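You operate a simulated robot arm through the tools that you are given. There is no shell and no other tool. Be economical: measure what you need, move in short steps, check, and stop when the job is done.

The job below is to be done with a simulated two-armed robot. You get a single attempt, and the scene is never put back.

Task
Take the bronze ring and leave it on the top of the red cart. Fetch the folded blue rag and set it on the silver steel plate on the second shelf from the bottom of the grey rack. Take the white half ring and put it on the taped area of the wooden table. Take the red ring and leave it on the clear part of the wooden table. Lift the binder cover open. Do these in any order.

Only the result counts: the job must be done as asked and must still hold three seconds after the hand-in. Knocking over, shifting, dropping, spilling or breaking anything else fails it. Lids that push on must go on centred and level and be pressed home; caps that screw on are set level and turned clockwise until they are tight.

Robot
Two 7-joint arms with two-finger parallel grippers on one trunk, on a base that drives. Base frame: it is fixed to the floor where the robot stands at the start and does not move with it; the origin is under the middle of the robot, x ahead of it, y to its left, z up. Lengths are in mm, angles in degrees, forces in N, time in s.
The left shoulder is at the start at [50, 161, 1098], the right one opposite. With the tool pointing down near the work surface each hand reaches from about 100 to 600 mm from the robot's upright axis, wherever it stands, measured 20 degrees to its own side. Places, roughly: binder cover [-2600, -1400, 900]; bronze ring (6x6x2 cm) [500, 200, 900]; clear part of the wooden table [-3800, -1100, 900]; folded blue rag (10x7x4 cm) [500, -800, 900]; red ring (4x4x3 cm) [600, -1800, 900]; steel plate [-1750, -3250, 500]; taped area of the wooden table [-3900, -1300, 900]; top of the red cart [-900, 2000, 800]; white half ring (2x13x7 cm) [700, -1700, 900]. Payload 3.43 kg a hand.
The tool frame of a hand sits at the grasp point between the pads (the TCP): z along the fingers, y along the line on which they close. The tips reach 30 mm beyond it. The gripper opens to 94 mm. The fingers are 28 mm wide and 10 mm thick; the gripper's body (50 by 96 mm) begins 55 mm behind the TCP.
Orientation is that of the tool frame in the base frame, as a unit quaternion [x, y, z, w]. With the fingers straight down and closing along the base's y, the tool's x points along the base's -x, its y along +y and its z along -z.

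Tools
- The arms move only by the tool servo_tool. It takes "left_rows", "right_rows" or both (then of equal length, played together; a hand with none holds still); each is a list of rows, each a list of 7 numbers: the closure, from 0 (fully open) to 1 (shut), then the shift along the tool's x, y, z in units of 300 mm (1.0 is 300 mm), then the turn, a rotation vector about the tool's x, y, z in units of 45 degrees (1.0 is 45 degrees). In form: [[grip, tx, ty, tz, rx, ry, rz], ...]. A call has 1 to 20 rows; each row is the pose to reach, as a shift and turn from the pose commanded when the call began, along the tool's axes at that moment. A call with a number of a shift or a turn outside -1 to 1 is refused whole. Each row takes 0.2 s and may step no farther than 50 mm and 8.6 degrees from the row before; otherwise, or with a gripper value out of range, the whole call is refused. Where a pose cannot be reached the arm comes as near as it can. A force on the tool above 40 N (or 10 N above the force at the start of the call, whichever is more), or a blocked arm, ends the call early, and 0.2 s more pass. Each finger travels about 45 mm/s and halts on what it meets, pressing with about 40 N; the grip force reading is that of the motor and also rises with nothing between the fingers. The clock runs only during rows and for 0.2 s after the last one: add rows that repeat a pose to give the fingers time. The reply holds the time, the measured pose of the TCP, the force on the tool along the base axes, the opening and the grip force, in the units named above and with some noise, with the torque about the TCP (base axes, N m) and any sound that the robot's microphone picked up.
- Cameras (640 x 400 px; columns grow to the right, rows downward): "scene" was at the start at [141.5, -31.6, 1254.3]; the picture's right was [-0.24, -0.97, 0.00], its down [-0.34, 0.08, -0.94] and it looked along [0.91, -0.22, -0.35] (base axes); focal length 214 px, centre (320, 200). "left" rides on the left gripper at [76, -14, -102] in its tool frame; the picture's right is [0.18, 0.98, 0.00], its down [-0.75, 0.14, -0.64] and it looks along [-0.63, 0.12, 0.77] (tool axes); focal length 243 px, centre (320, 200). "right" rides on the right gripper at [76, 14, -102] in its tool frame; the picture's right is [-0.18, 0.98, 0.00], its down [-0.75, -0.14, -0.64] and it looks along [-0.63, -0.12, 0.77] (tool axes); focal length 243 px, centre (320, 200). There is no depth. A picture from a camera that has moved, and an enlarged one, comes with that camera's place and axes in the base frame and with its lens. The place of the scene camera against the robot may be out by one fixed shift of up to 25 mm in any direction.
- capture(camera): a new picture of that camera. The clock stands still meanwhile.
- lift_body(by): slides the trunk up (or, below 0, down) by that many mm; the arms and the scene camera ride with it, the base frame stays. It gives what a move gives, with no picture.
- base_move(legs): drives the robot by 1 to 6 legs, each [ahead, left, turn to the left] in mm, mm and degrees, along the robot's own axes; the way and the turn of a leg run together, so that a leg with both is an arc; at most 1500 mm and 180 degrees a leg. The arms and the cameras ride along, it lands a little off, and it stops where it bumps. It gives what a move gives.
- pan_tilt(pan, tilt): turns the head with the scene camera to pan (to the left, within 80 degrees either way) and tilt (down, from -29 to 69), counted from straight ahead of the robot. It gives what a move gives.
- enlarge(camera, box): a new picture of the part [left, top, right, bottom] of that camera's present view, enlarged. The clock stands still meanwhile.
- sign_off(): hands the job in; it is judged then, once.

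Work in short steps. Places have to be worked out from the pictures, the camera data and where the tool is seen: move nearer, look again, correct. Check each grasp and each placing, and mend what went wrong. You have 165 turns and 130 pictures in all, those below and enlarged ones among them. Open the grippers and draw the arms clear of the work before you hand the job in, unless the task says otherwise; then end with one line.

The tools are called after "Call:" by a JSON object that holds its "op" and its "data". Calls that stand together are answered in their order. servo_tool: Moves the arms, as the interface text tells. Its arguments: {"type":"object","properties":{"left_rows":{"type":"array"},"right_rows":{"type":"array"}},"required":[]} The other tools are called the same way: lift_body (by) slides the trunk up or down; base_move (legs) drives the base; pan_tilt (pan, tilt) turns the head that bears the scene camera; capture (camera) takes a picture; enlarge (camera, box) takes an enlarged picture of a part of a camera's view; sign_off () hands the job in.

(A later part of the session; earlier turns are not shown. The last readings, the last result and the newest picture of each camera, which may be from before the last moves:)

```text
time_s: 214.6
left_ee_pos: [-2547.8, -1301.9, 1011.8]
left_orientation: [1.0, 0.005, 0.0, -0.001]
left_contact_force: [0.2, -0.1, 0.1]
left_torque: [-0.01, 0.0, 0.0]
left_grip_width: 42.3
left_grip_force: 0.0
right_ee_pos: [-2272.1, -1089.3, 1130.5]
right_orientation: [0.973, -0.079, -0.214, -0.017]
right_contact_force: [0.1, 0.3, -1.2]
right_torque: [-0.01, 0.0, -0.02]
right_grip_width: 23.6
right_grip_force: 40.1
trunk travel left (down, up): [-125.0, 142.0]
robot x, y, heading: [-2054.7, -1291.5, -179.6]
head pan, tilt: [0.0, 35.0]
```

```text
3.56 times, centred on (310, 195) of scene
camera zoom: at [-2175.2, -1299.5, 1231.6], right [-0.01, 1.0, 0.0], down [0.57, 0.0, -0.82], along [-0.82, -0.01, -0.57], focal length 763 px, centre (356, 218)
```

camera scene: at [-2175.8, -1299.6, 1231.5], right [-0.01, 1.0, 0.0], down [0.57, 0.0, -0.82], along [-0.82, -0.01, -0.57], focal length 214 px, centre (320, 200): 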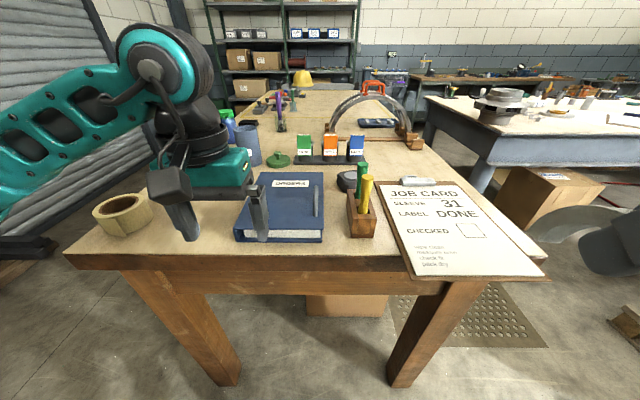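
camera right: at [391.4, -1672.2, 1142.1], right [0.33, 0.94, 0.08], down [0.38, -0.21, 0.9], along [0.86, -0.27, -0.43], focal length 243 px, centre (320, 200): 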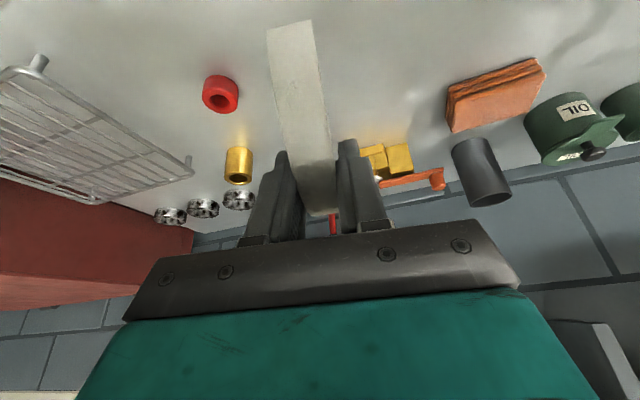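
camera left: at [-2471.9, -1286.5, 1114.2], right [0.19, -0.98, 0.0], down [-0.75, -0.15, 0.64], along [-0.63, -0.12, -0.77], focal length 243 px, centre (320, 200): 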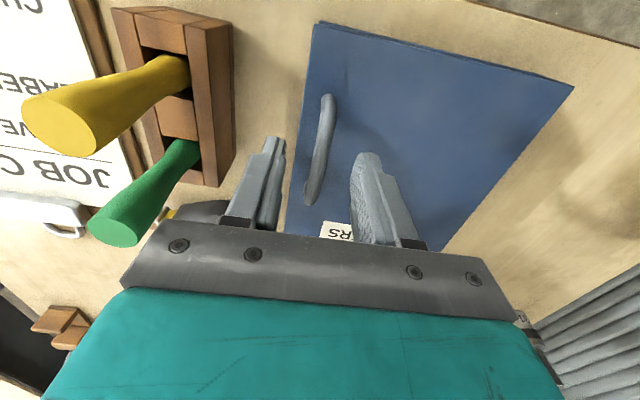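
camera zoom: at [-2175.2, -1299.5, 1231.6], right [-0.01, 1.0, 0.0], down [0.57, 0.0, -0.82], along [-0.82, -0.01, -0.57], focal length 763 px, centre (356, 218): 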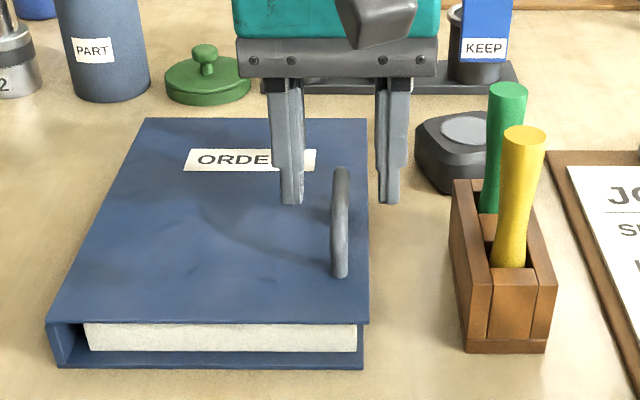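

Triangulation gives the bar at z≈965, right under the fingers. I descend to TCP 971 and close on it.

Call:
{"op": "servo_tool", "data": {"left_rows": [[0.55, -0.005, 0, 0.07, 0, 0, 0], [0.55, -0.005, 0, 0.115, 0, 0, 0], [0.55, -0.005, 0, 0.136, 0, 0, 0], [0.8, -0.005, 0, 0.136, 0, 0, 0], [1, -0.005, 0, 0.136, 0, 0, 0], [1, -0.005, 0, 0.136, 0, 0, 0], [1, -0.005, 0, 0.136, 0, 0, 0]]}}

Call:
{"op": "enlarge", "data": {"camera": "scene", "box": [220, 140, 400, 250]}}

```text
time_s: 215.8
left_ee_pos: [-2550.6, -1304.4, 977.0]
left_orientation: [1.0, 0.008, -0.004, 0.0]
left_contact_force: [0.7, 0.1, 16.7]
left_torque: [-0.64, -0.41, -0.35]
left_grip_width: 19.2
left_grip_force: 14.9
right_ee_pos: [-2269.9, -1088.1, 1130.9]
right_orientation: [0.973, -0.077, -0.215, -0.017]
right_contact_force: [0.2, 0.8, -1.2]
right_torque: [0.0, -0.01, -0.02]
right_grip_width: 23.5
right_grip_force: 39.9
trunk travel left (down, up): [-125.0, 142.0]
robot x, y, heading: [-2058.3, -1292.4, -179.4]
head pan, tilt: [0.0, 35.0]
stopped in row 5 (left hand): the force on the tool passed its limit at 42 N (the readings are from after the stop); the commanded pose is now the measured one
```

```text
3.56 times, centred on (310, 195) of scene
camera zoom: at [-2173.9, -1299.7, 1231.6], right [-0.01, 1.0, 0.0], down [0.57, 0.0, -0.82], along [-0.82, -0.01, -0.57], focal length 763 px, centre (356, 218)
```

zoom: 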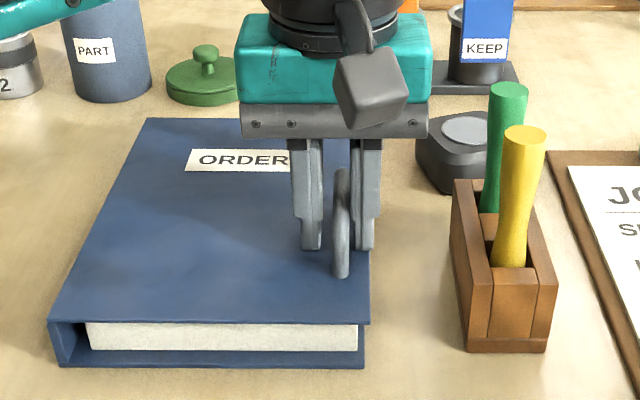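

The tips touched the cover (≈946). I rise 4 mm and finish closing on the bar.

Call:
{"op": "servo_tool", "data": {"left_rows": [[0.7, 0, 0, -0.015, 0, 0, 0], [0.9, 0, 0, -0.015, 0, 0, 0], [1, 0, 0, -0.015, 0, 0, 0], [1, 0, 0, -0.015, 0, 0, 0], [1, 0, 0, -0.015, 0, 0, 0]]}}

```text
time_s: 217.0
left_ee_pos: [-2552.5, -1305.5, 978.2]
left_orientation: [1.0, 0.008, -0.001, 0.0]
left_contact_force: [0.3, 2.5, 0.6]
left_torque: [0.11, -0.15, -0.49]
left_grip_width: 13.7
left_grip_force: 39.9
right_ee_pos: [-2271.8, -1089.8, 1129.4]
right_orientation: [0.974, -0.077, -0.214, -0.016]
right_contact_force: [-0.1, -0.6, 0.4]
right_torque: [-0.03, -0.02, -0.01]
right_grip_width: 23.5
right_grip_force: 40.1
trunk travel left (down, up): [-125.0, 142.0]
robot x, y, heading: [-2059.3, -1288.0, -179.7]
head pan, tilt: [0.0, 35.0]
```

The bar is gripped (13.7 mm). I swing the cover up about the spine hinge (y≈−1460, z≈943), turning the hand with it, first to 40°.

Call:
{"op": "servo_tool", "data": {"left_rows": [[1, 0, 0.021, -0.071, 0.178, 0, 0], [1, 0, 0.052, -0.138, 0.356, 0, 0], [1, 0, 0.092, -0.2, 0.533, 0, 0], [1, 0, 0.141, -0.257, 0.711, 0, 0], [1, 0, 0.196, -0.306, 0.889, 0, 0]]}}

Call:
{"op": "capture", "data": {"camera": "scene"}}

```text
time_s: 218.2
left_ee_pos: [-2549.9, -1363.7, 1070.1]
left_orientation: [0.94, 0.007, -0.005, -0.342]
left_contact_force: [-1.8, -1.7, 0.6]
left_torque: [-0.11, 0.13, 0.14]
left_grip_width: 13.6
left_grip_force: 40.2
right_ee_pos: [-2271.5, -1088.9, 1129.4]
right_orientation: [0.974, -0.077, -0.214, -0.017]
right_contact_force: [0.4, -0.2, 0.3]
right_torque: [0.01, -0.02, -0.02]
right_grip_width: 23.8
right_grip_force: 40.1
trunk travel left (down, up): [-125.0, 142.0]
robot x, y, heading: [-2060.5, -1288.4, -179.5]
head pan, tilt: [0.0, 35.0]
```

```text
38 pictures are left
camera scene: at [-2175.5, -1300.1, 1231.6], right [-0.01, 1.0, 0.0], down [0.57, 0.0, -0.82], along [-0.82, -0.01, -0.57], focal length 214 px, centre (320, 200)
```

scene: 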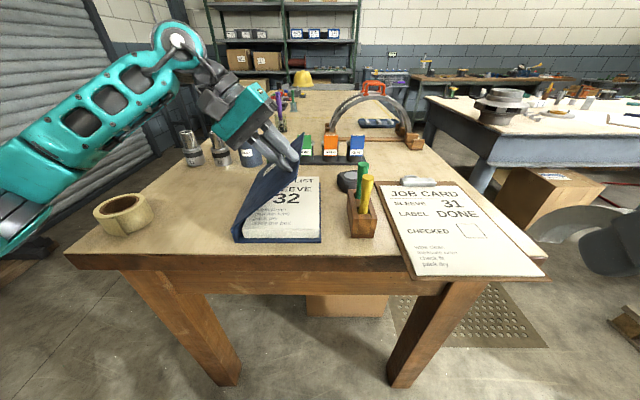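

The cover lifts smoothly with low forces. The same motion in the tool's frame continues the arc, so I repeat it to reach 80°.

Call:
{"op": "servo_tool", "data": {"left_rows": [[1, 0, 0.021, -0.071, 0.178, 0, 0], [1, 0, 0.052, -0.138, 0.356, 0, 0], [1, 0, 0.092, -0.2, 0.533, 0, 0], [1, 0, 0.141, -0.257, 0.711, 0, 0], [1, 0, 0.196, -0.306, 0.889, 0, 0]]}}

Call:
{"op": "capture", "data": {"camera": "scene"}}

```text
time_s: 219.4
left_ee_pos: [-2548.6, -1466.4, 1101.5]
left_orientation: [0.766, 0.005, -0.008, -0.643]
left_contact_force: [-1.8, -1.1, 2.3]
left_torque: [-0.07, -0.16, -0.07]
left_grip_width: 13.2
left_grip_force: 40.0
right_ee_pos: [-2272.5, -1090.3, 1129.7]
right_orientation: [0.973, -0.078, -0.214, -0.017]
right_contact_force: [0.7, 0.2, -1.0]
right_torque: [0.0, -0.01, -0.03]
right_grip_width: 23.5
right_grip_force: 39.5
trunk travel left (down, up): [-125.0, 142.0]
robot x, y, heading: [-2058.7, -1290.0, -179.5]
head pan, tilt: [0.0, 35.0]
```

```text
37 pictures are left
camera scene: at [-2175.3, -1300.1, 1231.6], right [-0.01, 1.0, 0.0], down [0.57, 0.0, -0.82], along [-0.82, -0.01, -0.57], focal length 214 px, centre (320, 200)
```

scene: 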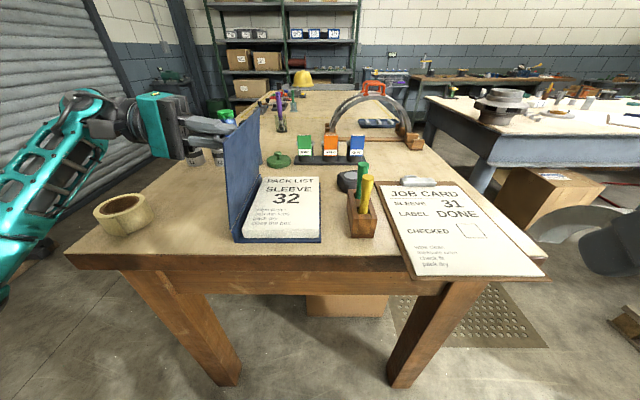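

At 80° now. I follow 8° more, then loosen slightly to slide the fingertips 6 mm back on the bar (for clearance to the cover) and re-grip.

Call:
{"op": "servo_tool", "data": {"left_rows": [[1, 0, 0.021, -0.071, 0.178, 0, 0], [0.8, 0, 0.021, -0.071, 0.178, 0, 0], [0.8, 0, 0.024, -0.091, 0.178, 0, 0], [1, 0, 0.024, -0.091, 0.178, 0, 0], [1, 0, 0.024, -0.091, 0.178, 0, 0]]}}

```text
time_s: 220.6
left_ee_pos: [-2548.0, -1493.9, 1102.4]
left_orientation: [0.719, 0.005, -0.008, -0.695]
left_contact_force: [-0.6, -0.1, 3.2]
left_torque: [0.05, -0.17, -0.05]
left_grip_width: 9.3
left_grip_force: 39.3
right_ee_pos: [-2271.2, -1089.8, 1128.9]
right_orientation: [0.973, -0.078, -0.215, -0.017]
right_contact_force: [0.1, -0.2, -0.3]
right_torque: [-0.01, -0.02, -0.04]
right_grip_width: 23.4
right_grip_force: 39.9
trunk travel left (down, up): [-125.0, 142.0]
robot x, y, heading: [-2060.5, -1286.7, -179.5]
head pan, tilt: [0.0, 35.0]
```

Still holding the bar (9.3 mm). Now I keep the hand's orientation and carry the bar along the arc over to about 124°.

Call:
{"op": "servo_tool", "data": {"left_rows": [[1, 0, 0.013, -0.053, 0, 0, 0], [1, 0, 0.027, -0.106, 0, 0, 0], [1, 0, 0.05, -0.155, 0, 0, 0], [1, 0, 0.077, -0.204, 0, 0, 0], [1, 0, 0.112, -0.25, 0, 0, 0], [1, 0, 0.147, -0.292, 0, 0, 0]]}}

Call:
{"op": "capture", "data": {"camera": "scene"}}

```text
time_s: 222.0
left_ee_pos: [-2545.8, -1584.7, 1059.1]
left_orientation: [0.719, 0.005, -0.006, -0.695]
left_contact_force: [-1.8, -2.0, 2.6]
left_torque: [0.04, 0.63, 0.42]
left_grip_width: 9.1
left_grip_force: 39.8
right_ee_pos: [-2271.2, -1089.1, 1129.7]
right_orientation: [0.973, -0.077, -0.215, -0.017]
right_contact_force: [-0.1, 0.3, -0.9]
right_torque: [-0.03, -0.02, -0.02]
right_grip_width: 23.6
right_grip_force: 40.0
trunk travel left (down, up): [-125.0, 142.0]
robot x, y, heading: [-2058.3, -1289.6, -179.3]
head pan, tilt: [0.0, 35.0]
```

```text
36 pictures are left
camera scene: at [-2175.0, -1300.0, 1231.5], right [-0.01, 1.0, 0.0], down [0.57, 0.0, -0.82], along [-0.82, -0.01, -0.57], focal length 214 px, centre (320, 200)
```

scene: 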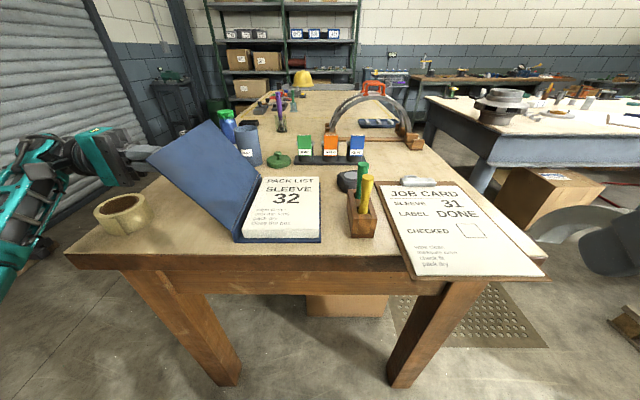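

The cover follows well. I carry it on to about 147°, staying above the tape roll.

Call:
{"op": "servo_tool", "data": {"left_rows": [[1, 0, 0.042, -0.036, 0, 0, 0], [1, 0, 0.084, -0.069, 0, 0, 0], [1, 0, 0.13, -0.096, 0, 0, 0], [1, 0, 0.175, -0.117, 0, 0, 0]]}}

Call:
{"op": "capture", "data": {"camera": "scene"}}

```text
time_s: 223.0
left_ee_pos: [-2546.5, -1620.9, 1007.1]
left_orientation: [0.719, 0.004, -0.005, -0.695]
left_contact_force: [-0.3, -0.2, 0.0]
left_torque: [0.07, 0.87, 0.01]
left_grip_width: 9.3
left_grip_force: 40.0
right_ee_pos: [-2271.8, -1089.7, 1129.8]
right_orientation: [0.973, -0.078, -0.215, -0.018]
right_contact_force: [0.3, 0.4, -0.5]
right_torque: [0.02, 0.02, -0.01]
right_grip_width: 23.4
right_grip_force: 40.0
trunk travel left (down, up): [-125.0, 142.0]
robot x, y, heading: [-2061.0, -1293.6, -179.3]
head pan, tilt: [0.0, 35.0]
```

```text
35 pictures are left
camera scene: at [-2175.1, -1299.9, 1231.6], right [-0.01, 1.0, 0.0], down [0.57, 0.0, -0.82], along [-0.82, -0.01, -0.57], focal length 214 px, centre (320, 200)
```

scene: 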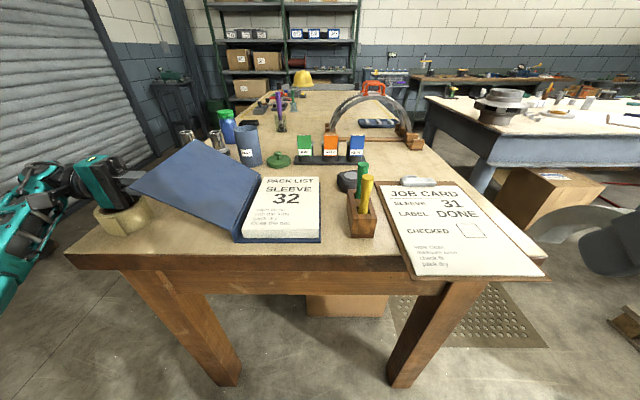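

Cover at ≈147°, hand still above the tape roll. I loosen the fingers and withdraw to the left so the cover can settle open.

Call:
{"op": "servo_tool", "data": {"left_rows": [[0.8, 0, 0, 0, 0, 0, 0], [0.78, 0, 0, -0.03, 0, 0, 0], [0.78, 0, 0, -0.1, 0, 0, 0], [0.78, 0, -0.06, -0.24, 0, 0, 0], [0.78, 0, -0.2, -0.3, 0, 0, 0], [0.78, 0, -0.35, -0.3, 0, 0, 0]]}}

Call:
{"op": "capture", "data": {"camera": "scene"}}

```text
time_s: 224.4
left_ee_pos: [-2546.2, -1706.8, 1118.3]
left_orientation: [0.719, 0.005, -0.007, -0.695]
left_contact_force: [0.1, -0.1, 1.0]
left_torque: [0.01, -0.02, 0.0]
left_grip_width: 21.0
left_grip_force: 0.1
right_ee_pos: [-2271.3, -1089.2, 1131.8]
right_orientation: [0.974, -0.077, -0.215, -0.017]
right_contact_force: [-0.2, -0.1, -1.1]
right_torque: [-0.03, 0.02, -0.01]
right_grip_width: 23.5
right_grip_force: 40.5
trunk travel left (down, up): [-125.0, 142.0]
robot x, y, heading: [-2058.5, -1289.8, -179.4]
head pan, tilt: [0.0, 35.0]
```

```text
34 pictures are left
camera scene: at [-2175.0, -1299.6, 1231.5], right [-0.01, 1.0, 0.0], down [0.57, 0.0, -0.82], along [-0.82, -0.01, -0.57], focal length 214 px, centre (320, 200)
```

scene: 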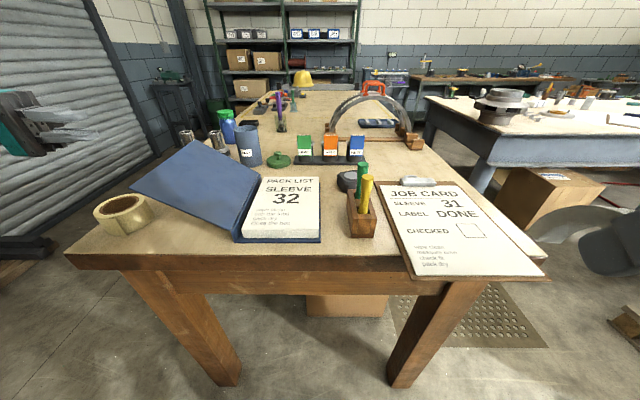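

The cover stays open. I back off, fold the left arm, and drive along the south side of the table toward its far end.

Call:
{"op": "base_move", "data": {"legs": [[-250, 0, 0]]}}

Call:
{"op": "servo_tool", "data": {"left_rows": [[0.5, 0.04, 0, 0.06, -0.17, 0, 0], [0, 0.08, 0, 0.12, -0.34, 0, 0], [0, 0.12, 0, 0.18, -0.51, 0, 0], [0, 0.16, 0, 0.26, -0.68, 0, 0], [0, 0.2, 0, 0.36, -0.85, 0, 0], [0, 0.24, 0, 0.46, -0.98, 0, 0]]}}

Call:
{"op": "servo_tool", "data": {"left_rows": [[0, 0.04, 0, 0, -0.17, 0, 0], [0, 0.08, 0, 0, -0.34, 0, 0], [0, 0.12, 0, 0, -0.51, 0, 0], [0, 0.16, 0, 0, -0.68, 0, 0], [0, 0.2, 0, 0, -0.85, 0, 0], [0, 0.24, 0, 0, -0.975, 0, 0]]}}

Call:
{"op": "base_move", "data": {"legs": [[0, 1000, 0], [1500, 0, 0], [450, 0, 0], [0, 0, -90]]}}

Call:
{"op": "pan_tilt", "data": {"pan": 0, "tilt": 30}}

Call:
{"op": "capture", "data": {"camera": "scene"}}

```text
time_s: 226.2
left_ee_pos: [-2298.5, -1704.6, 1117.4]
left_orientation: [0.719, 0.006, -0.007, -0.695]
left_contact_force: [-0.8, -0.4, -0.5]
left_torque: [0.0, -0.04, 0.01]
left_grip_width: 20.8
left_grip_force: 0.0
right_ee_pos: [-2024.7, -1087.7, 1129.5]
right_orientation: [0.974, -0.077, -0.214, -0.017]
right_contact_force: [-0.4, 0.3, -0.5]
right_torque: [0.0, -0.04, 0.02]
right_grip_width: 23.5
right_grip_force: 40.0
trunk travel left (down, up): [-125.0, 142.0]
robot x, y, heading: [-1811.5, -1287.3, -179.4]
head pan, tilt: [0.0, 35.0]
```

```text
time_s: 227.6
left_ee_pos: [-2227.1, -1564.7, 1112.6]
left_orientation: [0.928, 0.008, -0.004, -0.372]
left_contact_force: [-0.1, 0.6, 0.1]
left_torque: [-0.04, -0.04, 0.02]
left_grip_width: 94.0
left_grip_force: 0.0
right_ee_pos: [-2025.2, -1087.1, 1130.2]
right_orientation: [0.974, -0.076, -0.215, -0.016]
right_contact_force: [1.0, 0.2, 0.3]
right_torque: [0.0, 0.0, -0.01]
right_grip_width: 24.1
right_grip_force: 39.8
trunk travel left (down, up): [-125.0, 142.0]
robot x, y, heading: [-1811.7, -1290.1, -179.2]
head pan, tilt: [0.0, 35.0]
```

```text
time_s: 229.0
left_ee_pos: [-2157.4, -1563.4, 1112.2]
left_orientation: [1.0, 0.01, -0.002, 0.001]
left_contact_force: [-1.0, 0.2, 0.5]
left_torque: [0.01, -0.01, -0.02]
left_grip_width: 94.2
left_grip_force: 0.0
right_ee_pos: [-2024.5, -1087.9, 1130.5]
right_orientation: [0.974, -0.077, -0.214, -0.017]
right_contact_force: [0.0, 0.1, -0.8]
right_torque: [0.0, 0.04, 0.03]
right_grip_width: 23.5
right_grip_force: 40.1
trunk travel left (down, up): [-125.0, 142.0]
robot x, y, heading: [-1811.5, -1290.9, -179.3]
head pan, tilt: [0.0, 35.0]
```

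```text
time_s: 251.0
left_ee_pos: [-3987.8, -1912.6, 1112.4]
left_orientation: [-0.707, 0.708, 0.0, 0.001]
left_contact_force: [-1.0, -0.7, 0.4]
left_torque: [0.02, 0.0, -0.03]
left_grip_width: 94.1
left_grip_force: 0.0
right_ee_pos: [-3512.7, -2052.1, 1129.3]
right_orientation: [-0.627, 0.748, 0.139, 0.165]
right_contact_force: [0.3, -0.3, -0.4]
right_torque: [0.0, -0.01, -0.01]
right_grip_width: 23.6
right_grip_force: 40.2
trunk travel left (down, up): [-125.0, 142.0]
robot x, y, heading: [-3716.9, -2261.9, 89.7]
head pan, tilt: [0.0, 35.0]
```

```text
time_s: 251.7
left_ee_pos: [-3986.9, -1911.6, 1111.9]
left_orientation: [-0.707, 0.707, 0.0, 0.001]
left_contact_force: [0.2, 0.3, -0.1]
left_torque: [-0.01, -0.01, 0.02]
left_grip_width: 94.1
left_grip_force: 0.0
right_ee_pos: [-3513.4, -2053.1, 1130.9]
right_orientation: [-0.628, 0.748, 0.138, 0.165]
right_contact_force: [-0.4, 0.8, -0.8]
right_torque: [-0.01, 0.02, -0.03]
right_grip_width: 23.7
right_grip_force: 40.4
trunk travel left (down, up): [-125.0, 142.0]
robot x, y, heading: [-3715.6, -2263.7, 89.8]
head pan, tilt: [0.0, 30.0]
```

```text
33 pictures are left
camera scene: at [-3704.6, -2141.3, 1239.3], right [1.0, -0.01, 0.0], down [0.0, -0.5, -0.87], along [0.01, 0.87, -0.5], focal length 214 px, centre (320, 200)
```

scene: 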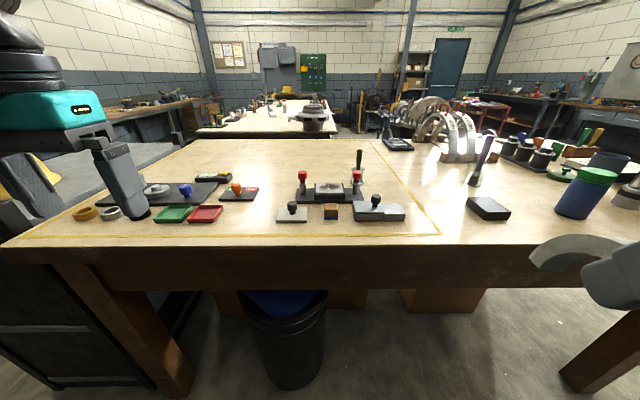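

The yellow-taped rectangle covers about x −4450…−3400, y −1700…−780 with its back half clear; the west end gives the best access. I check the way to the left.

Call:
{"op": "pan_tilt", "data": {"pan": 65, "tilt": 20}}

Call:
{"op": "capture", "data": {"camera": "scene"}}

```text
time_s: 253.1
left_ee_pos: [-3987.4, -1910.9, 1112.2]
left_orientation: [-0.707, 0.707, 0.0, 0.0]
left_contact_force: [0.5, 0.1, -0.2]
left_torque: [0.02, -0.04, -0.01]
left_grip_width: 93.9
left_grip_force: 0.0
right_ee_pos: [-3514.3, -2053.3, 1129.0]
right_orientation: [-0.627, 0.749, 0.138, 0.164]
right_contact_force: [-0.6, 0.0, 0.2]
right_torque: [0.02, -0.03, 0.01]
right_grip_width: 23.7
right_grip_force: 39.8
trunk travel left (down, up): [-125.0, 142.0]
robot x, y, heading: [-3716.2, -2263.2, 89.4]
head pan, tilt: [65.0, 20.0]
```

```text
32 pictures are left
camera scene: at [-3789.4, -2191.6, 1255.4], right [0.43, 0.9, 0.0], down [0.31, -0.15, -0.94], along [-0.85, 0.4, -0.34], focal length 214 px, centre (320, 200)
```

scene: 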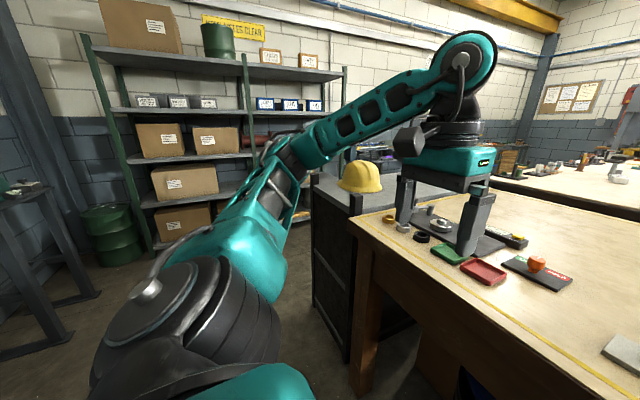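

A cabinet blocks the west end and a bin stands under the table at x≈−3840, so I'll work from the south at x≈−3395. I strafe there and move in.

Call:
{"op": "base_move", "data": {"legs": [[0, -325, 0.5], [250, 0, 0]]}}

Call:
{"op": "pan_tilt", "data": {"pan": 10, "tilt": 38}}

Call:
{"op": "capture", "data": {"camera": "scene"}}

```text
time_s: 257.9
left_ee_pos: [-3660.9, -1668.2, 1112.6]
left_orientation: [0.711, -0.703, 0.0, 0.0]
left_contact_force: [0.1, -0.2, -0.3]
left_torque: [0.0, 0.01, -0.04]
left_grip_width: 94.1
left_grip_force: 0.0
right_ee_pos: [-3185.6, -1803.2, 1129.3]
right_orientation: [-0.632, 0.744, 0.14, 0.163]
right_contact_force: [-0.1, 0.1, -0.8]
right_torque: [0.03, -0.01, 0.01]
right_grip_width: 23.6
right_grip_force: 39.9
trunk travel left (down, up): [-125.0, 142.0]
robot x, y, heading: [-3389.5, -2015.1, 90.3]
head pan, tilt: [65.0, 20.0]
```

```text
time_s: 259.2
left_ee_pos: [-3660.0, -1669.1, 1111.5]
left_orientation: [0.712, -0.703, -0.001, -0.001]
left_contact_force: [-0.4, 0.1, 0.7]
left_torque: [0.0, -0.01, 0.01]
left_grip_width: 94.0
left_grip_force: 0.0
right_ee_pos: [-3184.8, -1803.6, 1129.2]
right_orientation: [-0.632, 0.744, 0.139, 0.164]
right_contact_force: [0.8, 0.6, 0.2]
right_torque: [-0.01, 0.0, 0.0]
right_grip_width: 23.5
right_grip_force: 40.2
trunk travel left (down, up): [-125.0, 142.0]
robot x, y, heading: [-3387.7, -2014.7, 89.8]
head pan, tilt: [10.0, 38.0]
```

```text
31 pictures are left
camera scene: at [-3390.6, -1900.1, 1227.0], right [0.98, 0.18, 0.0], down [0.11, -0.61, -0.79], along [-0.14, 0.78, -0.62], focal length 214 px, centre (320, 200)
```

scene: 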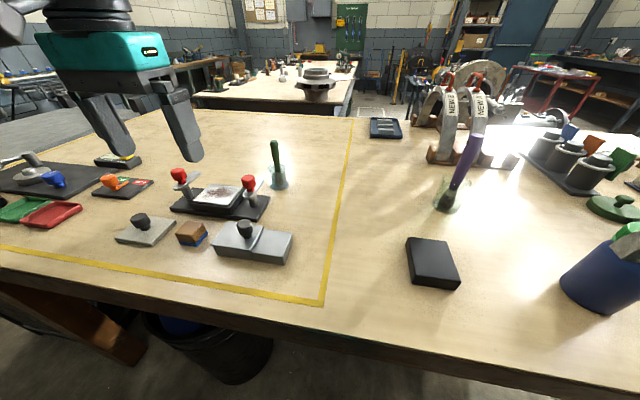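

The taped area's right part is free between the cup and the tape line, around [-3500, -1420]. I drive 90 mm closer and start moving the half ring across at height, shifting the left hand aside.

Call:
{"op": "base_move", "data": {"legs": [[90, 0, 0]]}}

Call:
{"op": "servo_tool", "data": {"left_rows": [[0, 0.05, 0.05, 0, 0, 0, 0], [0, 0.1, 0.1, 0, 0, 0, 0], [0, 0.15, 0.15, 0, 0, 0, 0], [0, 0.2, 0.2, 0, 0, 0, 0], [0, 0.25, 0.25, 0, 0, 0, 0], [0, 0.3, 0.3, 0, 0, 0, 0]], "right_rows": [[1, -0.053, 0.122, 0.025, 0, 0, 0], [1, -0.106, 0.245, 0.05, 0, 0, 0], [1, -0.16, 0.367, 0.075, 0, 0, 0], [1, -0.213, 0.49, 0.1, 0, 0, 0], [1, -0.266, 0.612, 0.125, 0, 0, 0], [1, -0.319, 0.734, 0.149, 0, 0, 0]]}}

```text
time_s: 260.3
left_ee_pos: [-3662.1, -1577.2, 1111.3]
left_orientation: [0.712, -0.702, -0.001, -0.001]
left_contact_force: [-0.1, 0.6, 1.0]
left_torque: [-0.01, 0.01, -0.03]
left_grip_width: 93.8
left_grip_force: 0.1
right_ee_pos: [-3186.1, -1713.0, 1129.4]
right_orientation: [-0.632, 0.744, 0.138, 0.163]
right_contact_force: [0.4, -0.7, -1.2]
right_torque: [-0.03, 0.0, 0.02]
right_grip_width: 23.8
right_grip_force: 39.9
trunk travel left (down, up): [-125.0, 142.0]
robot x, y, heading: [-3388.8, -1923.2, 90.0]
head pan, tilt: [10.0, 38.0]
```

```text
time_s: 261.7
left_ee_pos: [-3737.5, -1651.8, 1106.3]
left_orientation: [0.711, -0.703, 0.001, 0.001]
left_contact_force: [-0.7, 1.2, -0.3]
left_torque: [-0.06, 0.02, -0.01]
left_grip_width: 94.0
left_grip_force: 0.0
left hand out of reach, approached as far as the arm can: row 6
right_ee_pos: [-3290.5, -1581.4, 1115.3]
right_orientation: [-0.632, 0.745, 0.138, 0.162]
right_contact_force: [-0.1, 1.8, -1.4]
right_torque: [-0.09, 0.03, -0.02]
right_grip_width: 23.5
right_grip_force: 40.0
right hand out of reach, approached as far as the arm can: row 4, 5, 6
trunk travel left (down, up): [-125.0, 142.0]
robot x, y, heading: [-3387.0, -1926.8, 90.3]
head pan, tilt: [10.0, 38.0]
```

The right hand can't cross to the middle in this attitude. I shift the base slightly right and turn it 30° left, which puts the target on the right hand's own side.

Call:
{"op": "base_move", "data": {"legs": [[0, -60, 0], [0, 0, 30]]}}

Call:
{"op": "capture", "data": {"camera": "scene"}}

```text
time_s: 264.5
left_ee_pos: [-3752.9, -1887.9, 1111.1]
left_orientation: [0.869, -0.494, -0.007, -0.005]
left_contact_force: [-0.2, -0.7, -0.5]
left_torque: [0.01, 0.0, 0.01]
left_grip_width: 94.0
left_grip_force: 0.1
right_ee_pos: [-3401.2, -1603.7, 1123.6]
right_orientation: [0.802, -0.554, -0.183, -0.125]
right_contact_force: [0.6, -0.2, -0.6]
right_torque: [-0.03, 0.02, 0.0]
right_grip_width: 23.5
right_grip_force: 39.9
trunk travel left (down, up): [-125.0, 142.0]
robot x, y, heading: [-3318.9, -1934.9, 120.3]
head pan, tilt: [10.0, 38.0]
stopped in leg 2: the robot was blocked; the commanded pose is now the measured one
```

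```text
30 pictures are left
camera scene: at [-3377.9, -1857.5, 1229.5], right [0.76, 0.65, 0.0], down [0.39, -0.46, -0.8], along [-0.51, 0.61, -0.6], focal length 214 px, centre (320, 200)
```

scene: 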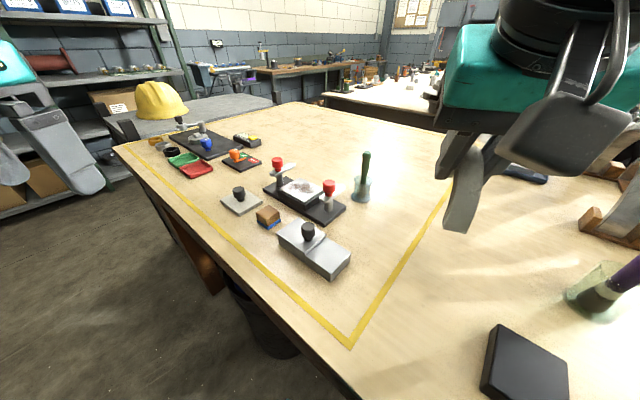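

The turn ended with a light touch on something below. I back off 25 mm to relieve it and check the readings.

Call:
{"op": "base_move", "data": {"legs": [[-25, -10, 0]]}}

Call:
{"op": "pan_tilt", "data": {"pan": 0, "tilt": 55}}

Call:
{"op": "capture", "data": {"camera": "scene"}}

```text
time_s: 265.3
left_ee_pos: [-3739.0, -1891.2, 1107.7]
left_orientation: [0.87, -0.492, -0.001, -0.001]
left_contact_force: [0.4, 0.3, 0.2]
left_torque: [-0.03, 0.06, 0.03]
left_grip_width: 94.0
left_grip_force: 0.0
right_ee_pos: [-3389.7, -1603.7, 1117.2]
right_orientation: [0.804, -0.554, -0.177, -0.121]
right_contact_force: [-0.5, -0.7, -0.8]
right_torque: [0.03, 0.01, 0.02]
right_grip_width: 23.4
right_grip_force: 40.2
trunk travel left (down, up): [-125.0, 142.0]
robot x, y, heading: [-3303.2, -1946.3, 120.7]
head pan, tilt: [10.0, 38.0]
```

```text
time_s: 266.1
left_ee_pos: [-3739.5, -1891.1, 1106.7]
left_orientation: [0.87, -0.492, -0.002, -0.002]
left_contact_force: [0.6, -0.2, 0.1]
left_torque: [-0.02, -0.02, -0.04]
left_grip_width: 94.2
left_grip_force: 0.0
right_ee_pos: [-3389.4, -1603.8, 1118.0]
right_orientation: [0.804, -0.554, -0.176, -0.122]
right_contact_force: [0.2, -0.1, -1.3]
right_torque: [-0.01, -0.01, 0.03]
right_grip_width: 23.5
right_grip_force: 40.3
trunk travel left (down, up): [-125.0, 142.0]
robot x, y, heading: [-3303.3, -1947.9, 120.4]
head pan, tilt: [0.0, 55.0]
```

```text
29 pictures are left
camera scene: at [-3347.2, -1860.3, 1204.0], right [0.86, 0.51, 0.0], down [0.42, -0.7, -0.58], along [-0.3, 0.5, -0.81], focal length 214 px, centre (320, 200)
```

scene: 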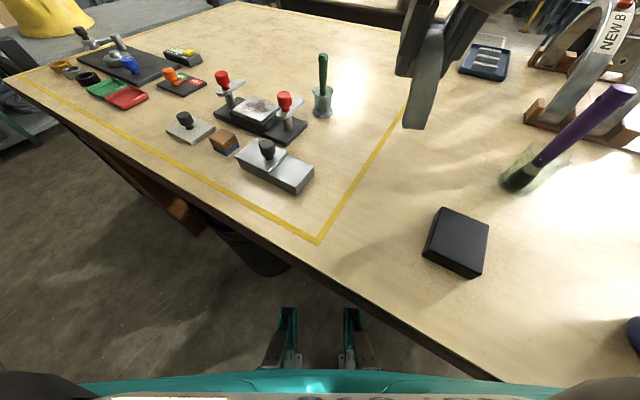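

The items are undisturbed. I now move the half ring to about 50 mm above its spot, TCP [-3491, -1466, 1000].

Call:
{"op": "servo_tool", "data": {"right_rows": [[1, -0.1, 0.03, 0.08, 0, 0, 0], [1, -0.2, 0.06, 0.16, 0, 0, 0], [1, -0.28, 0.1, 0.28, 0, 0, 0], [1, -0.31, 0.13, 0.43, 0, 0, 0], [1, -0.333, 0.153, 0.589, 0, 0, 0]]}}

Call:
{"op": "capture", "data": {"camera": "scene"}}

Call:
{"op": "capture", "data": {"camera": "right"}}

```text
time_s: 267.3
left_ee_pos: [-3738.9, -1889.5, 1106.3]
left_orientation: [0.87, -0.493, -0.001, 0.0]
left_contact_force: [-0.4, -0.2, -0.5]
left_torque: [0.0, -0.01, 0.02]
left_grip_width: 94.0
left_grip_force: 0.0
right_ee_pos: [-3446.9, -1458.5, 1000.7]
right_orientation: [0.804, -0.554, -0.177, -0.121]
right_contact_force: [0.1, 0.4, -1.6]
right_torque: [0.02, 0.0, 0.01]
right_grip_width: 23.7
right_grip_force: 39.6
right hand out of reach, approached as far as the arm can: row 1, 2, 3, 4, 5
trunk travel left (down, up): [-125.0, 142.0]
robot x, y, heading: [-3300.5, -1950.5, 120.3]
head pan, tilt: [0.0, 55.0]
```

```text
28 pictures are left
camera scene: at [-3346.5, -1859.5, 1203.2], right [0.86, 0.51, 0.0], down [0.42, -0.71, -0.57], along [-0.29, 0.49, -0.82], focal length 214 px, centre (320, 200)
```

scene: 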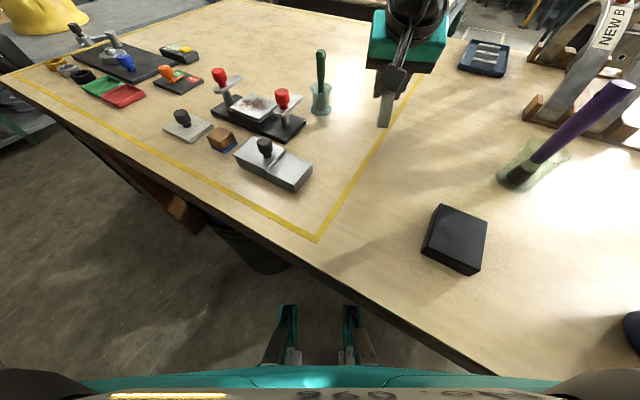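

```text
27 pictures are left
camera right: at [-3419.8, -1568.1, 1062.3], right [-0.98, -0.2, 0.08], down [-0.02, 0.44, 0.9], along [-0.21, 0.88, -0.43], focal length 243 px, centre (320, 200)
```

right: 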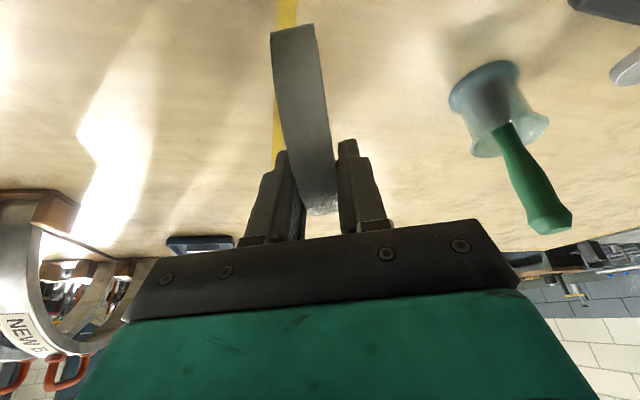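

The hand is at its inward limit, about 50 mm short; the tape line is just right of the ring. I strafe the base 52 mm left to carry it inside the taped area.

Call:
{"op": "base_move", "data": {"legs": [[0, 52, 0]]}}

Call:
{"op": "capture", "data": {"camera": "right"}}

```text
time_s: 268.5
left_ee_pos: [-3783.1, -1917.1, 1106.1]
left_orientation: [0.87, -0.493, -0.001, -0.001]
left_contact_force: [-0.5, -0.4, -0.9]
left_torque: [0.0, -0.02, -0.03]
left_grip_width: 93.9
left_grip_force: 0.0
right_ee_pos: [-3490.7, -1487.5, 1001.8]
right_orientation: [0.804, -0.554, -0.177, -0.122]
right_contact_force: [0.3, -0.1, 0.2]
right_torque: [0.01, 0.01, 0.0]
right_grip_width: 23.7
right_grip_force: 40.4
trunk travel left (down, up): [-125.0, 142.0]
robot x, y, heading: [-3343.3, -1974.9, 120.5]
head pan, tilt: [0.0, 55.0]
```

```text
26 pictures are left
camera right: at [-3464.2, -1595.6, 1063.0], right [-0.98, -0.2, 0.08], down [-0.02, 0.44, 0.9], along [-0.21, 0.88, -0.43], focal length 243 px, centre (320, 200)
```

right: 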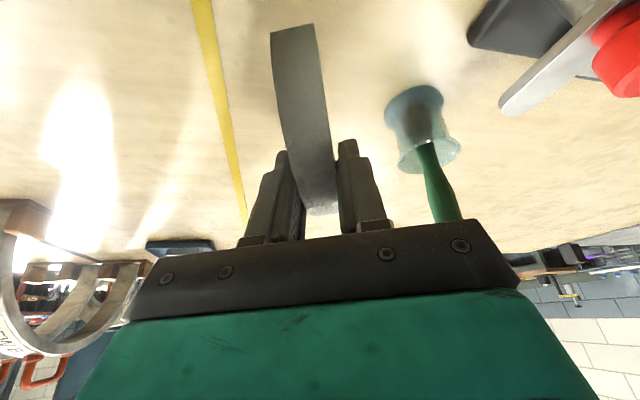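

The ring is now well inside the tape (line at x≈−3425) and clear of the cup. I lower it slowly until it meets the table.

Call:
{"op": "servo_tool", "data": {"right_rows": [[1, 0.028, 0, 0.06, 0, 0, 0], [1, 0.056, 0, 0.121, 0, 0, 0], [1, 0.061, 0, 0.131, 0, 0, 0], [1, 0.066, 0, 0.141, 0, 0, 0], [1, 0.071, 0, 0.151, 0, 0, 0], [1, 0.076, 0, 0.161, 0, 0, 0], [1, 0.081, 0, 0.171, 0, 0, 0], [1, 0.086, 0, 0.181, 0, 0, 0], [1, 0.091, 0, 0.191, 0, 0, 0], [1, 0.096, 0, 0.201, 0, 0, 0]]}}

Call:
{"op": "capture", "data": {"camera": "right"}}

```text
time_s: 269.6
left_ee_pos: [-3783.6, -1916.6, 1107.4]
left_orientation: [0.87, -0.492, -0.001, -0.001]
left_contact_force: [-0.1, -0.3, 0.5]
left_torque: [0.01, 0.02, 0.01]
left_grip_width: 94.0
left_grip_force: 0.0
right_ee_pos: [-3486.3, -1482.8, 962.3]
right_orientation: [0.802, -0.554, -0.189, -0.121]
right_contact_force: [2.5, -2.9, 13.3]
right_torque: [-0.71, -0.41, 0.02]
right_grip_width: 23.3
right_grip_force: 40.1
right hand out of reach, approached as far as the arm can: row 2, 3, 4, 5
trunk travel left (down, up): [-125.0, 142.0]
robot x, y, heading: [-3341.6, -1974.7, 120.4]
head pan, tilt: [0.0, 55.0]
stopped in row 5 (right hand): the force on the tool passed its limit at 42 N (the readings are from after the stop); the commanded pose is now the measured one
```

```text
25 pictures are left
camera right: at [-3458.4, -1594.8, 1023.5], right [-0.98, -0.2, 0.1], down [0.0, 0.43, 0.9], along [-0.22, 0.88, -0.41], focal length 243 px, centre (320, 200)
```

right: 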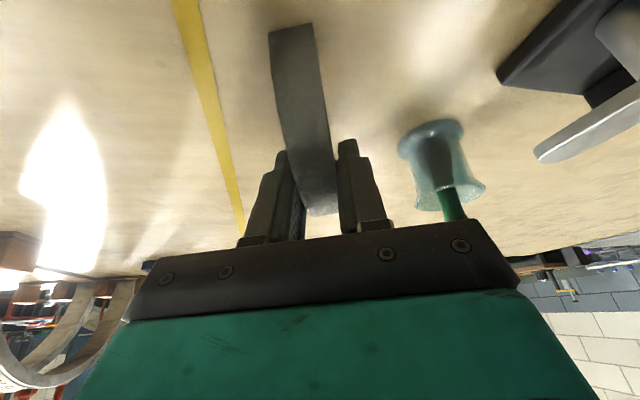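

The near leg has touched at TCP 962 (table ≈ 898). I level it by about 1.5°, open the fingers and withdraw along the tool axis.

Call:
{"op": "servo_tool", "data": {"right_rows": [[1, 0, 0, 0, 0, 0.03, 0], [1, 0.002, 0, 0.004, 0, 0.03, 0], [0.7, 0.002, 0, 0.004, 0, 0.03, 0], [0.5, 0.002, 0, 0.004, 0, 0.03, 0], [0.5, 0.002, 0, 0.004, 0, 0.03, 0], [0.5, 0, 0, -0.05, 0, 0.03, 0], [0.5, 0, 0, -0.2, 0, 0.03, 0], [0.5, 0, 0, -0.35, 0, 0.03, 0]]}}

Call:
{"op": "capture", "data": {"camera": "right"}}

```text
time_s: 271.4
left_ee_pos: [-3782.7, -1918.2, 1107.4]
left_orientation: [0.871, -0.492, -0.002, -0.001]
left_contact_force: [-0.5, -0.6, -0.5]
left_torque: [0.06, -0.01, 0.01]
left_grip_width: 94.2
left_grip_force: 0.1
right_ee_pos: [-3467.7, -1525.3, 1057.7]
right_orientation: [0.805, -0.555, -0.177, -0.116]
right_contact_force: [0.2, -0.5, -0.6]
right_torque: [0.0, 0.0, 0.01]
right_grip_width: 47.1
right_grip_force: 0.0
trunk travel left (down, up): [-125.0, 142.0]
robot x, y, heading: [-3348.2, -1977.5, 120.6]
head pan, tilt: [0.0, 55.0]
```

```text
24 pictures are left
camera right: at [-3441.4, -1633.8, 1120.1], right [-0.98, -0.2, 0.09], down [-0.01, 0.45, 0.89], along [-0.21, 0.87, -0.44], focal length 243 px, centre (320, 200)
```

right: 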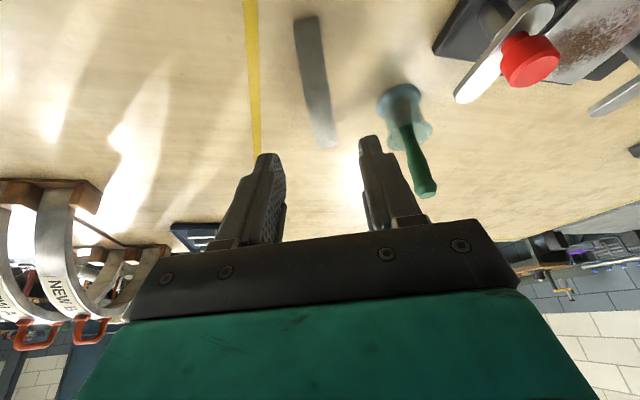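

The half ring stands upright inside the taped area. I back off and drive back to the bench for the red ring.

Call:
{"op": "base_move", "data": {"legs": [[-300, 0, 0], [0, 0, -120.5], [1500, 0, 0], [1500, 0, 0], [0, 240, 0], [150, 0, 0]]}}

Call:
{"op": "pan_tilt", "data": {"pan": 5, "tilt": 40}}

Call:
{"op": "capture", "data": {"camera": "scene"}}

```text
time_s: 296.0
left_ee_pos: [264.0, -1712.3, 1106.2]
left_orientation: [0.004, 1.0, 0.001, 0.001]
left_contact_force: [0.4, 0.1, -0.2]
left_torque: [0.01, 0.0, -0.03]
left_grip_width: 94.1
left_grip_force: 0.0
right_ee_pos: [435.5, -2185.3, 1056.4]
right_orientation: [0.091, 0.973, -0.013, 0.211]
right_contact_force: [0.7, -0.7, -0.4]
right_torque: [0.03, -0.02, -0.02]
right_grip_width: 47.1
right_grip_force: 0.0
trunk travel left (down, up): [-125.0, 142.0]
robot x, y, heading: [-14.2, -2055.3, -1.0]
head pan, tilt: [0.0, 55.0]
```

```text
time_s: 296.7
left_ee_pos: [262.9, -1713.1, 1106.2]
left_orientation: [0.004, 1.0, 0.0, 0.001]
left_contact_force: [0.1, 0.0, -0.6]
left_torque: [0.03, 0.03, 0.03]
left_grip_width: 93.7
left_grip_force: 0.0
right_ee_pos: [435.7, -2186.3, 1057.2]
right_orientation: [0.09, 0.973, -0.013, 0.211]
right_contact_force: [-0.5, 0.3, 0.3]
right_torque: [0.02, 0.03, 0.0]
right_grip_width: 47.1
right_grip_force: 0.1
trunk travel left (down, up): [-125.0, 142.0]
robot x, y, heading: [-12.1, -2056.6, -0.7]
head pan, tilt: [5.0, 40.0]
```

```text
23 pictures are left
camera scene: at [122.3, -2061.3, 1224.0], right [0.07, -1.0, 0.0], down [-0.64, -0.05, -0.77], along [0.76, 0.05, -0.64], focal length 214 px, centre (320, 200)
```

scene: 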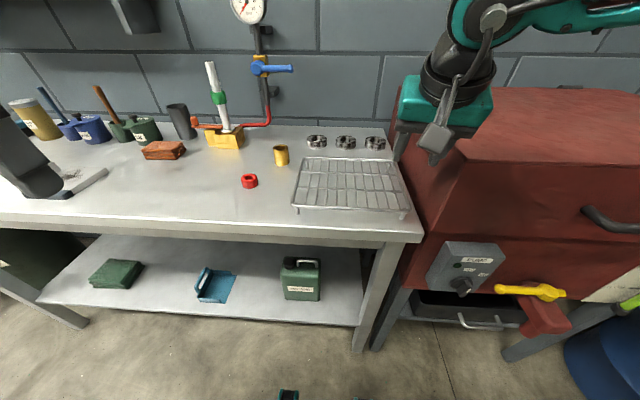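

The red ring is at about [563, -1843]. I draw the right hand up and back from the red machine, then drive in so the left hand can reach the ring.

Call:
{"op": "servo_tool", "data": {"right_rows": [[0.2, 0.07, 0, -0.09, 0, 0, 0], [0, 0.14, 0, -0.18, 0, 0, 0], [0, 0.21, 0, -0.27, 0, 0, 0], [0, 0.277, 0, -0.35, 0, 0, 0]]}}

Call:
{"op": "base_move", "data": {"legs": [[0, 35, 0.8], [105, 0, 0]]}}

Call:
{"op": "servo_tool", "data": {"left_rows": [[0, -0.04, -0.12, 0.02, 0, -0.17, 0], [0, -0.08, -0.24, 0.04, 0, -0.34, 0], [0, -0.12, -0.36, 0.06, 0, -0.51, 0], [0, -0.16, -0.45, 0.08, 0, -0.68, 0], [0, -0.2, -0.52, 0.1, 0, -0.85, 0], [0, -0.24, -0.56, 0.12, 0, -1.0, 0]]}}

Call:
{"op": "capture", "data": {"camera": "left"}}

```text
time_s: 297.7
left_ee_pos: [264.2, -1713.0, 1107.2]
left_orientation: [0.005, 1.0, 0.0, 0.002]
left_contact_force: [-0.4, -0.5, 0.2]
left_torque: [0.0, 0.01, -0.01]
left_grip_width: 94.0
left_grip_force: 0.0
right_ee_pos: [317.1, -2164.9, 1119.3]
right_orientation: [0.09, 0.973, -0.013, 0.211]
right_contact_force: [1.0, 0.0, 0.4]
right_torque: [0.01, 0.0, -0.01]
right_grip_width: 94.1
right_grip_force: 0.0
trunk travel left (down, up): [-125.0, 142.0]
robot x, y, heading: [-15.7, -2056.6, -0.8]
head pan, tilt: [5.0, 40.0]
```

```text
time_s: 299.5
left_ee_pos: [365.1, -1674.9, 1106.4]
left_orientation: [-0.003, 1.0, 0.001, 0.001]
left_contact_force: [1.0, 0.0, -0.4]
left_torque: [0.0, 0.03, -0.02]
left_grip_width: 93.9
left_grip_force: 0.1
right_ee_pos: [423.6, -2126.3, 1117.7]
right_orientation: [0.083, 0.974, -0.012, 0.211]
right_contact_force: [-0.1, -0.3, -0.6]
right_torque: [0.02, 0.02, 0.03]
right_grip_width: 93.8
right_grip_force: 0.1
trunk travel left (down, up): [-125.0, 142.0]
robot x, y, heading: [91.1, -2020.5, -0.3]
head pan, tilt: [5.0, 40.0]
```

```text
time_s: 300.9
left_ee_pos: [455.3, -1850.0, 1084.8]
left_orientation: [-0.003, 0.924, 0.0, 0.383]
left_contact_force: [-0.2, -0.1, -1.1]
left_torque: [0.04, 0.0, 0.01]
left_grip_width: 93.9
left_grip_force: 0.0
left hand out of reach, approached as far as the arm can: row 5, 6
right_ee_pos: [422.5, -2127.5, 1118.2]
right_orientation: [0.083, 0.974, -0.011, 0.212]
right_contact_force: [0.0, -0.2, -0.7]
right_torque: [-0.02, 0.01, 0.02]
right_grip_width: 94.0
right_grip_force: 0.0
trunk travel left (down, up): [-125.0, 142.0]
robot x, y, heading: [90.4, -2021.9, -0.3]
head pan, tilt: [5.0, 40.0]
```

```text
22 pictures are left
camera left: at [329.4, -1864.5, 1103.9], right [-0.14, 0.98, -0.13], down [0.08, 0.14, 0.99], along [0.99, 0.12, -0.09], focal length 243 px, centre (320, 200)
```

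left: 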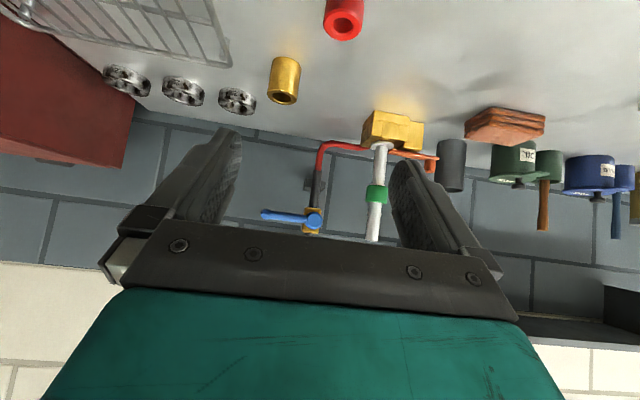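

The red ring is near [560, -1837]. I move down to 80 mm short of it along the 45° approach line and check.

Call:
{"op": "servo_tool", "data": {"left_rows": [[0, 0.068, 0.013, 0.125, 0, 0, 0], [0, 0.136, 0.027, 0.25, 0, 0, 0], [0, 0.205, 0.04, 0.374, 0, 0, 0]]}}

Call:
{"op": "capture", "data": {"camera": "left"}}

Call:
{"op": "enlarge", "data": {"camera": "scene", "box": [190, 120, 350, 230]}}

```text
time_s: 301.7
left_ee_pos: [494.5, -1835.6, 961.4]
left_orientation: [-0.003, 0.923, 0.001, 0.384]
left_contact_force: [-0.6, 0.0, 0.5]
left_torque: [0.0, -0.02, -0.03]
left_grip_width: 94.0
left_grip_force: 0.1
left hand out of reach, approached as far as the arm can: row 1, 2
right_ee_pos: [423.7, -2125.8, 1117.6]
right_orientation: [0.084, 0.974, -0.012, 0.211]
right_contact_force: [-0.3, 0.1, -0.9]
right_torque: [0.0, -0.02, 0.04]
right_grip_width: 94.0
right_grip_force: 0.1
trunk travel left (down, up): [-125.0, 142.0]
robot x, y, heading: [89.2, -2023.7, -0.2]
head pan, tilt: [5.0, 40.0]
```

```text
21 pictures are left
camera left: at [369.6, -1850.4, 980.7], right [-0.13, 0.98, -0.13], down [0.08, 0.14, 0.99], along [0.99, 0.12, -0.09], focal length 243 px, centre (320, 200)
```

left: 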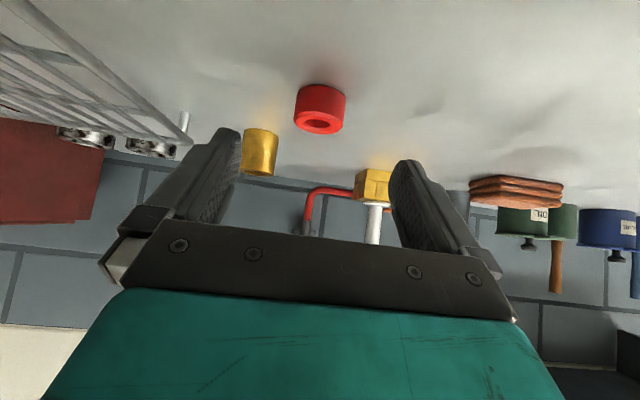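

```text
3.64 times, centred on (270, 175) of scene
camera zoom: at [225.6, -2025.0, 1224.1], right [0.08, -1.0, 0.0], down [-0.64, -0.05, -0.77], along [0.76, 0.06, -0.64], focal length 780 px, centre (502, 291)
```

zoom: 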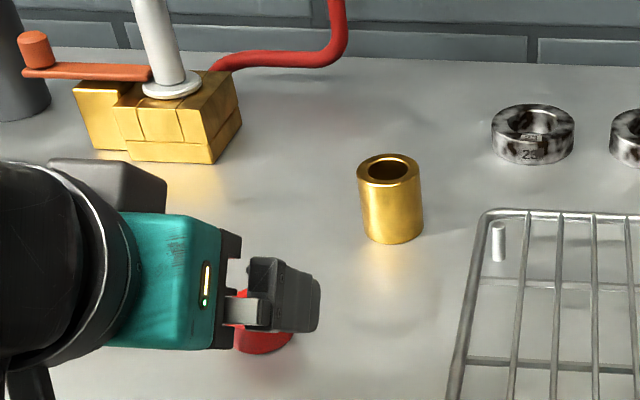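

Triangulated: ring top centre [558, -1836, 901], 43 mm wide. I advance along the approach line to TCP [547, -1836, 905] and close.

Call:
{"op": "servo_tool", "data": {"left_rows": [[0, 0.003, 0, 0.12, 0, 0, 0], [0, 0.006, 0, 0.21, 0, 0, 0], [0, 0.008, 0, 0.256, 0, 0, 0], [0.3, 0.008, 0, 0.256, 0, 0, 0], [0.6, 0.008, 0, 0.256, 0, 0, 0], [1, 0.008, 0, 0.256, 0, 0, 0], [1, 0.008, 0, 0.256, 0, 0, 0], [1, 0.008, 0, 0.256, 0, 0, 0]]}}

Call:
{"op": "capture", "data": {"camera": "left"}}

```text
time_s: 303.5
left_ee_pos: [545.1, -1834.1, 911.0]
left_orientation: [-0.004, 0.921, 0.002, 0.389]
left_contact_force: [-9.7, 9.6, 36.2]
left_torque: [0.64, -0.1, 0.16]
left_grip_width: 38.7
left_grip_force: 25.3
right_ee_pos: [419.9, -2125.5, 1119.7]
right_orientation: [0.084, 0.973, -0.012, 0.213]
right_contact_force: [-0.1, -0.3, -0.3]
right_torque: [0.01, 0.04, -0.03]
right_grip_width: 94.1
right_grip_force: 0.2
trunk travel left (down, up): [-125.0, 142.0]
robot x, y, heading: [87.9, -2024.0, -0.2]
head pan, tilt: [5.0, 40.0]
```

```text
19 pictures are left
camera left: at [417.7, -1850.7, 927.8], right [-0.14, 0.98, -0.13], down [0.06, 0.14, 0.99], along [0.99, 0.13, -0.08], focal length 243 px, centre (320, 200)
```

left: 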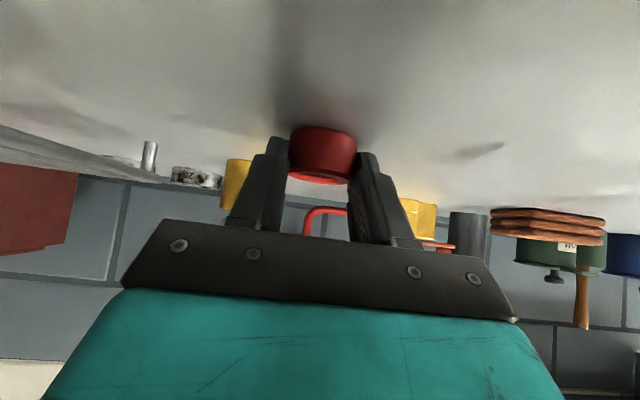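

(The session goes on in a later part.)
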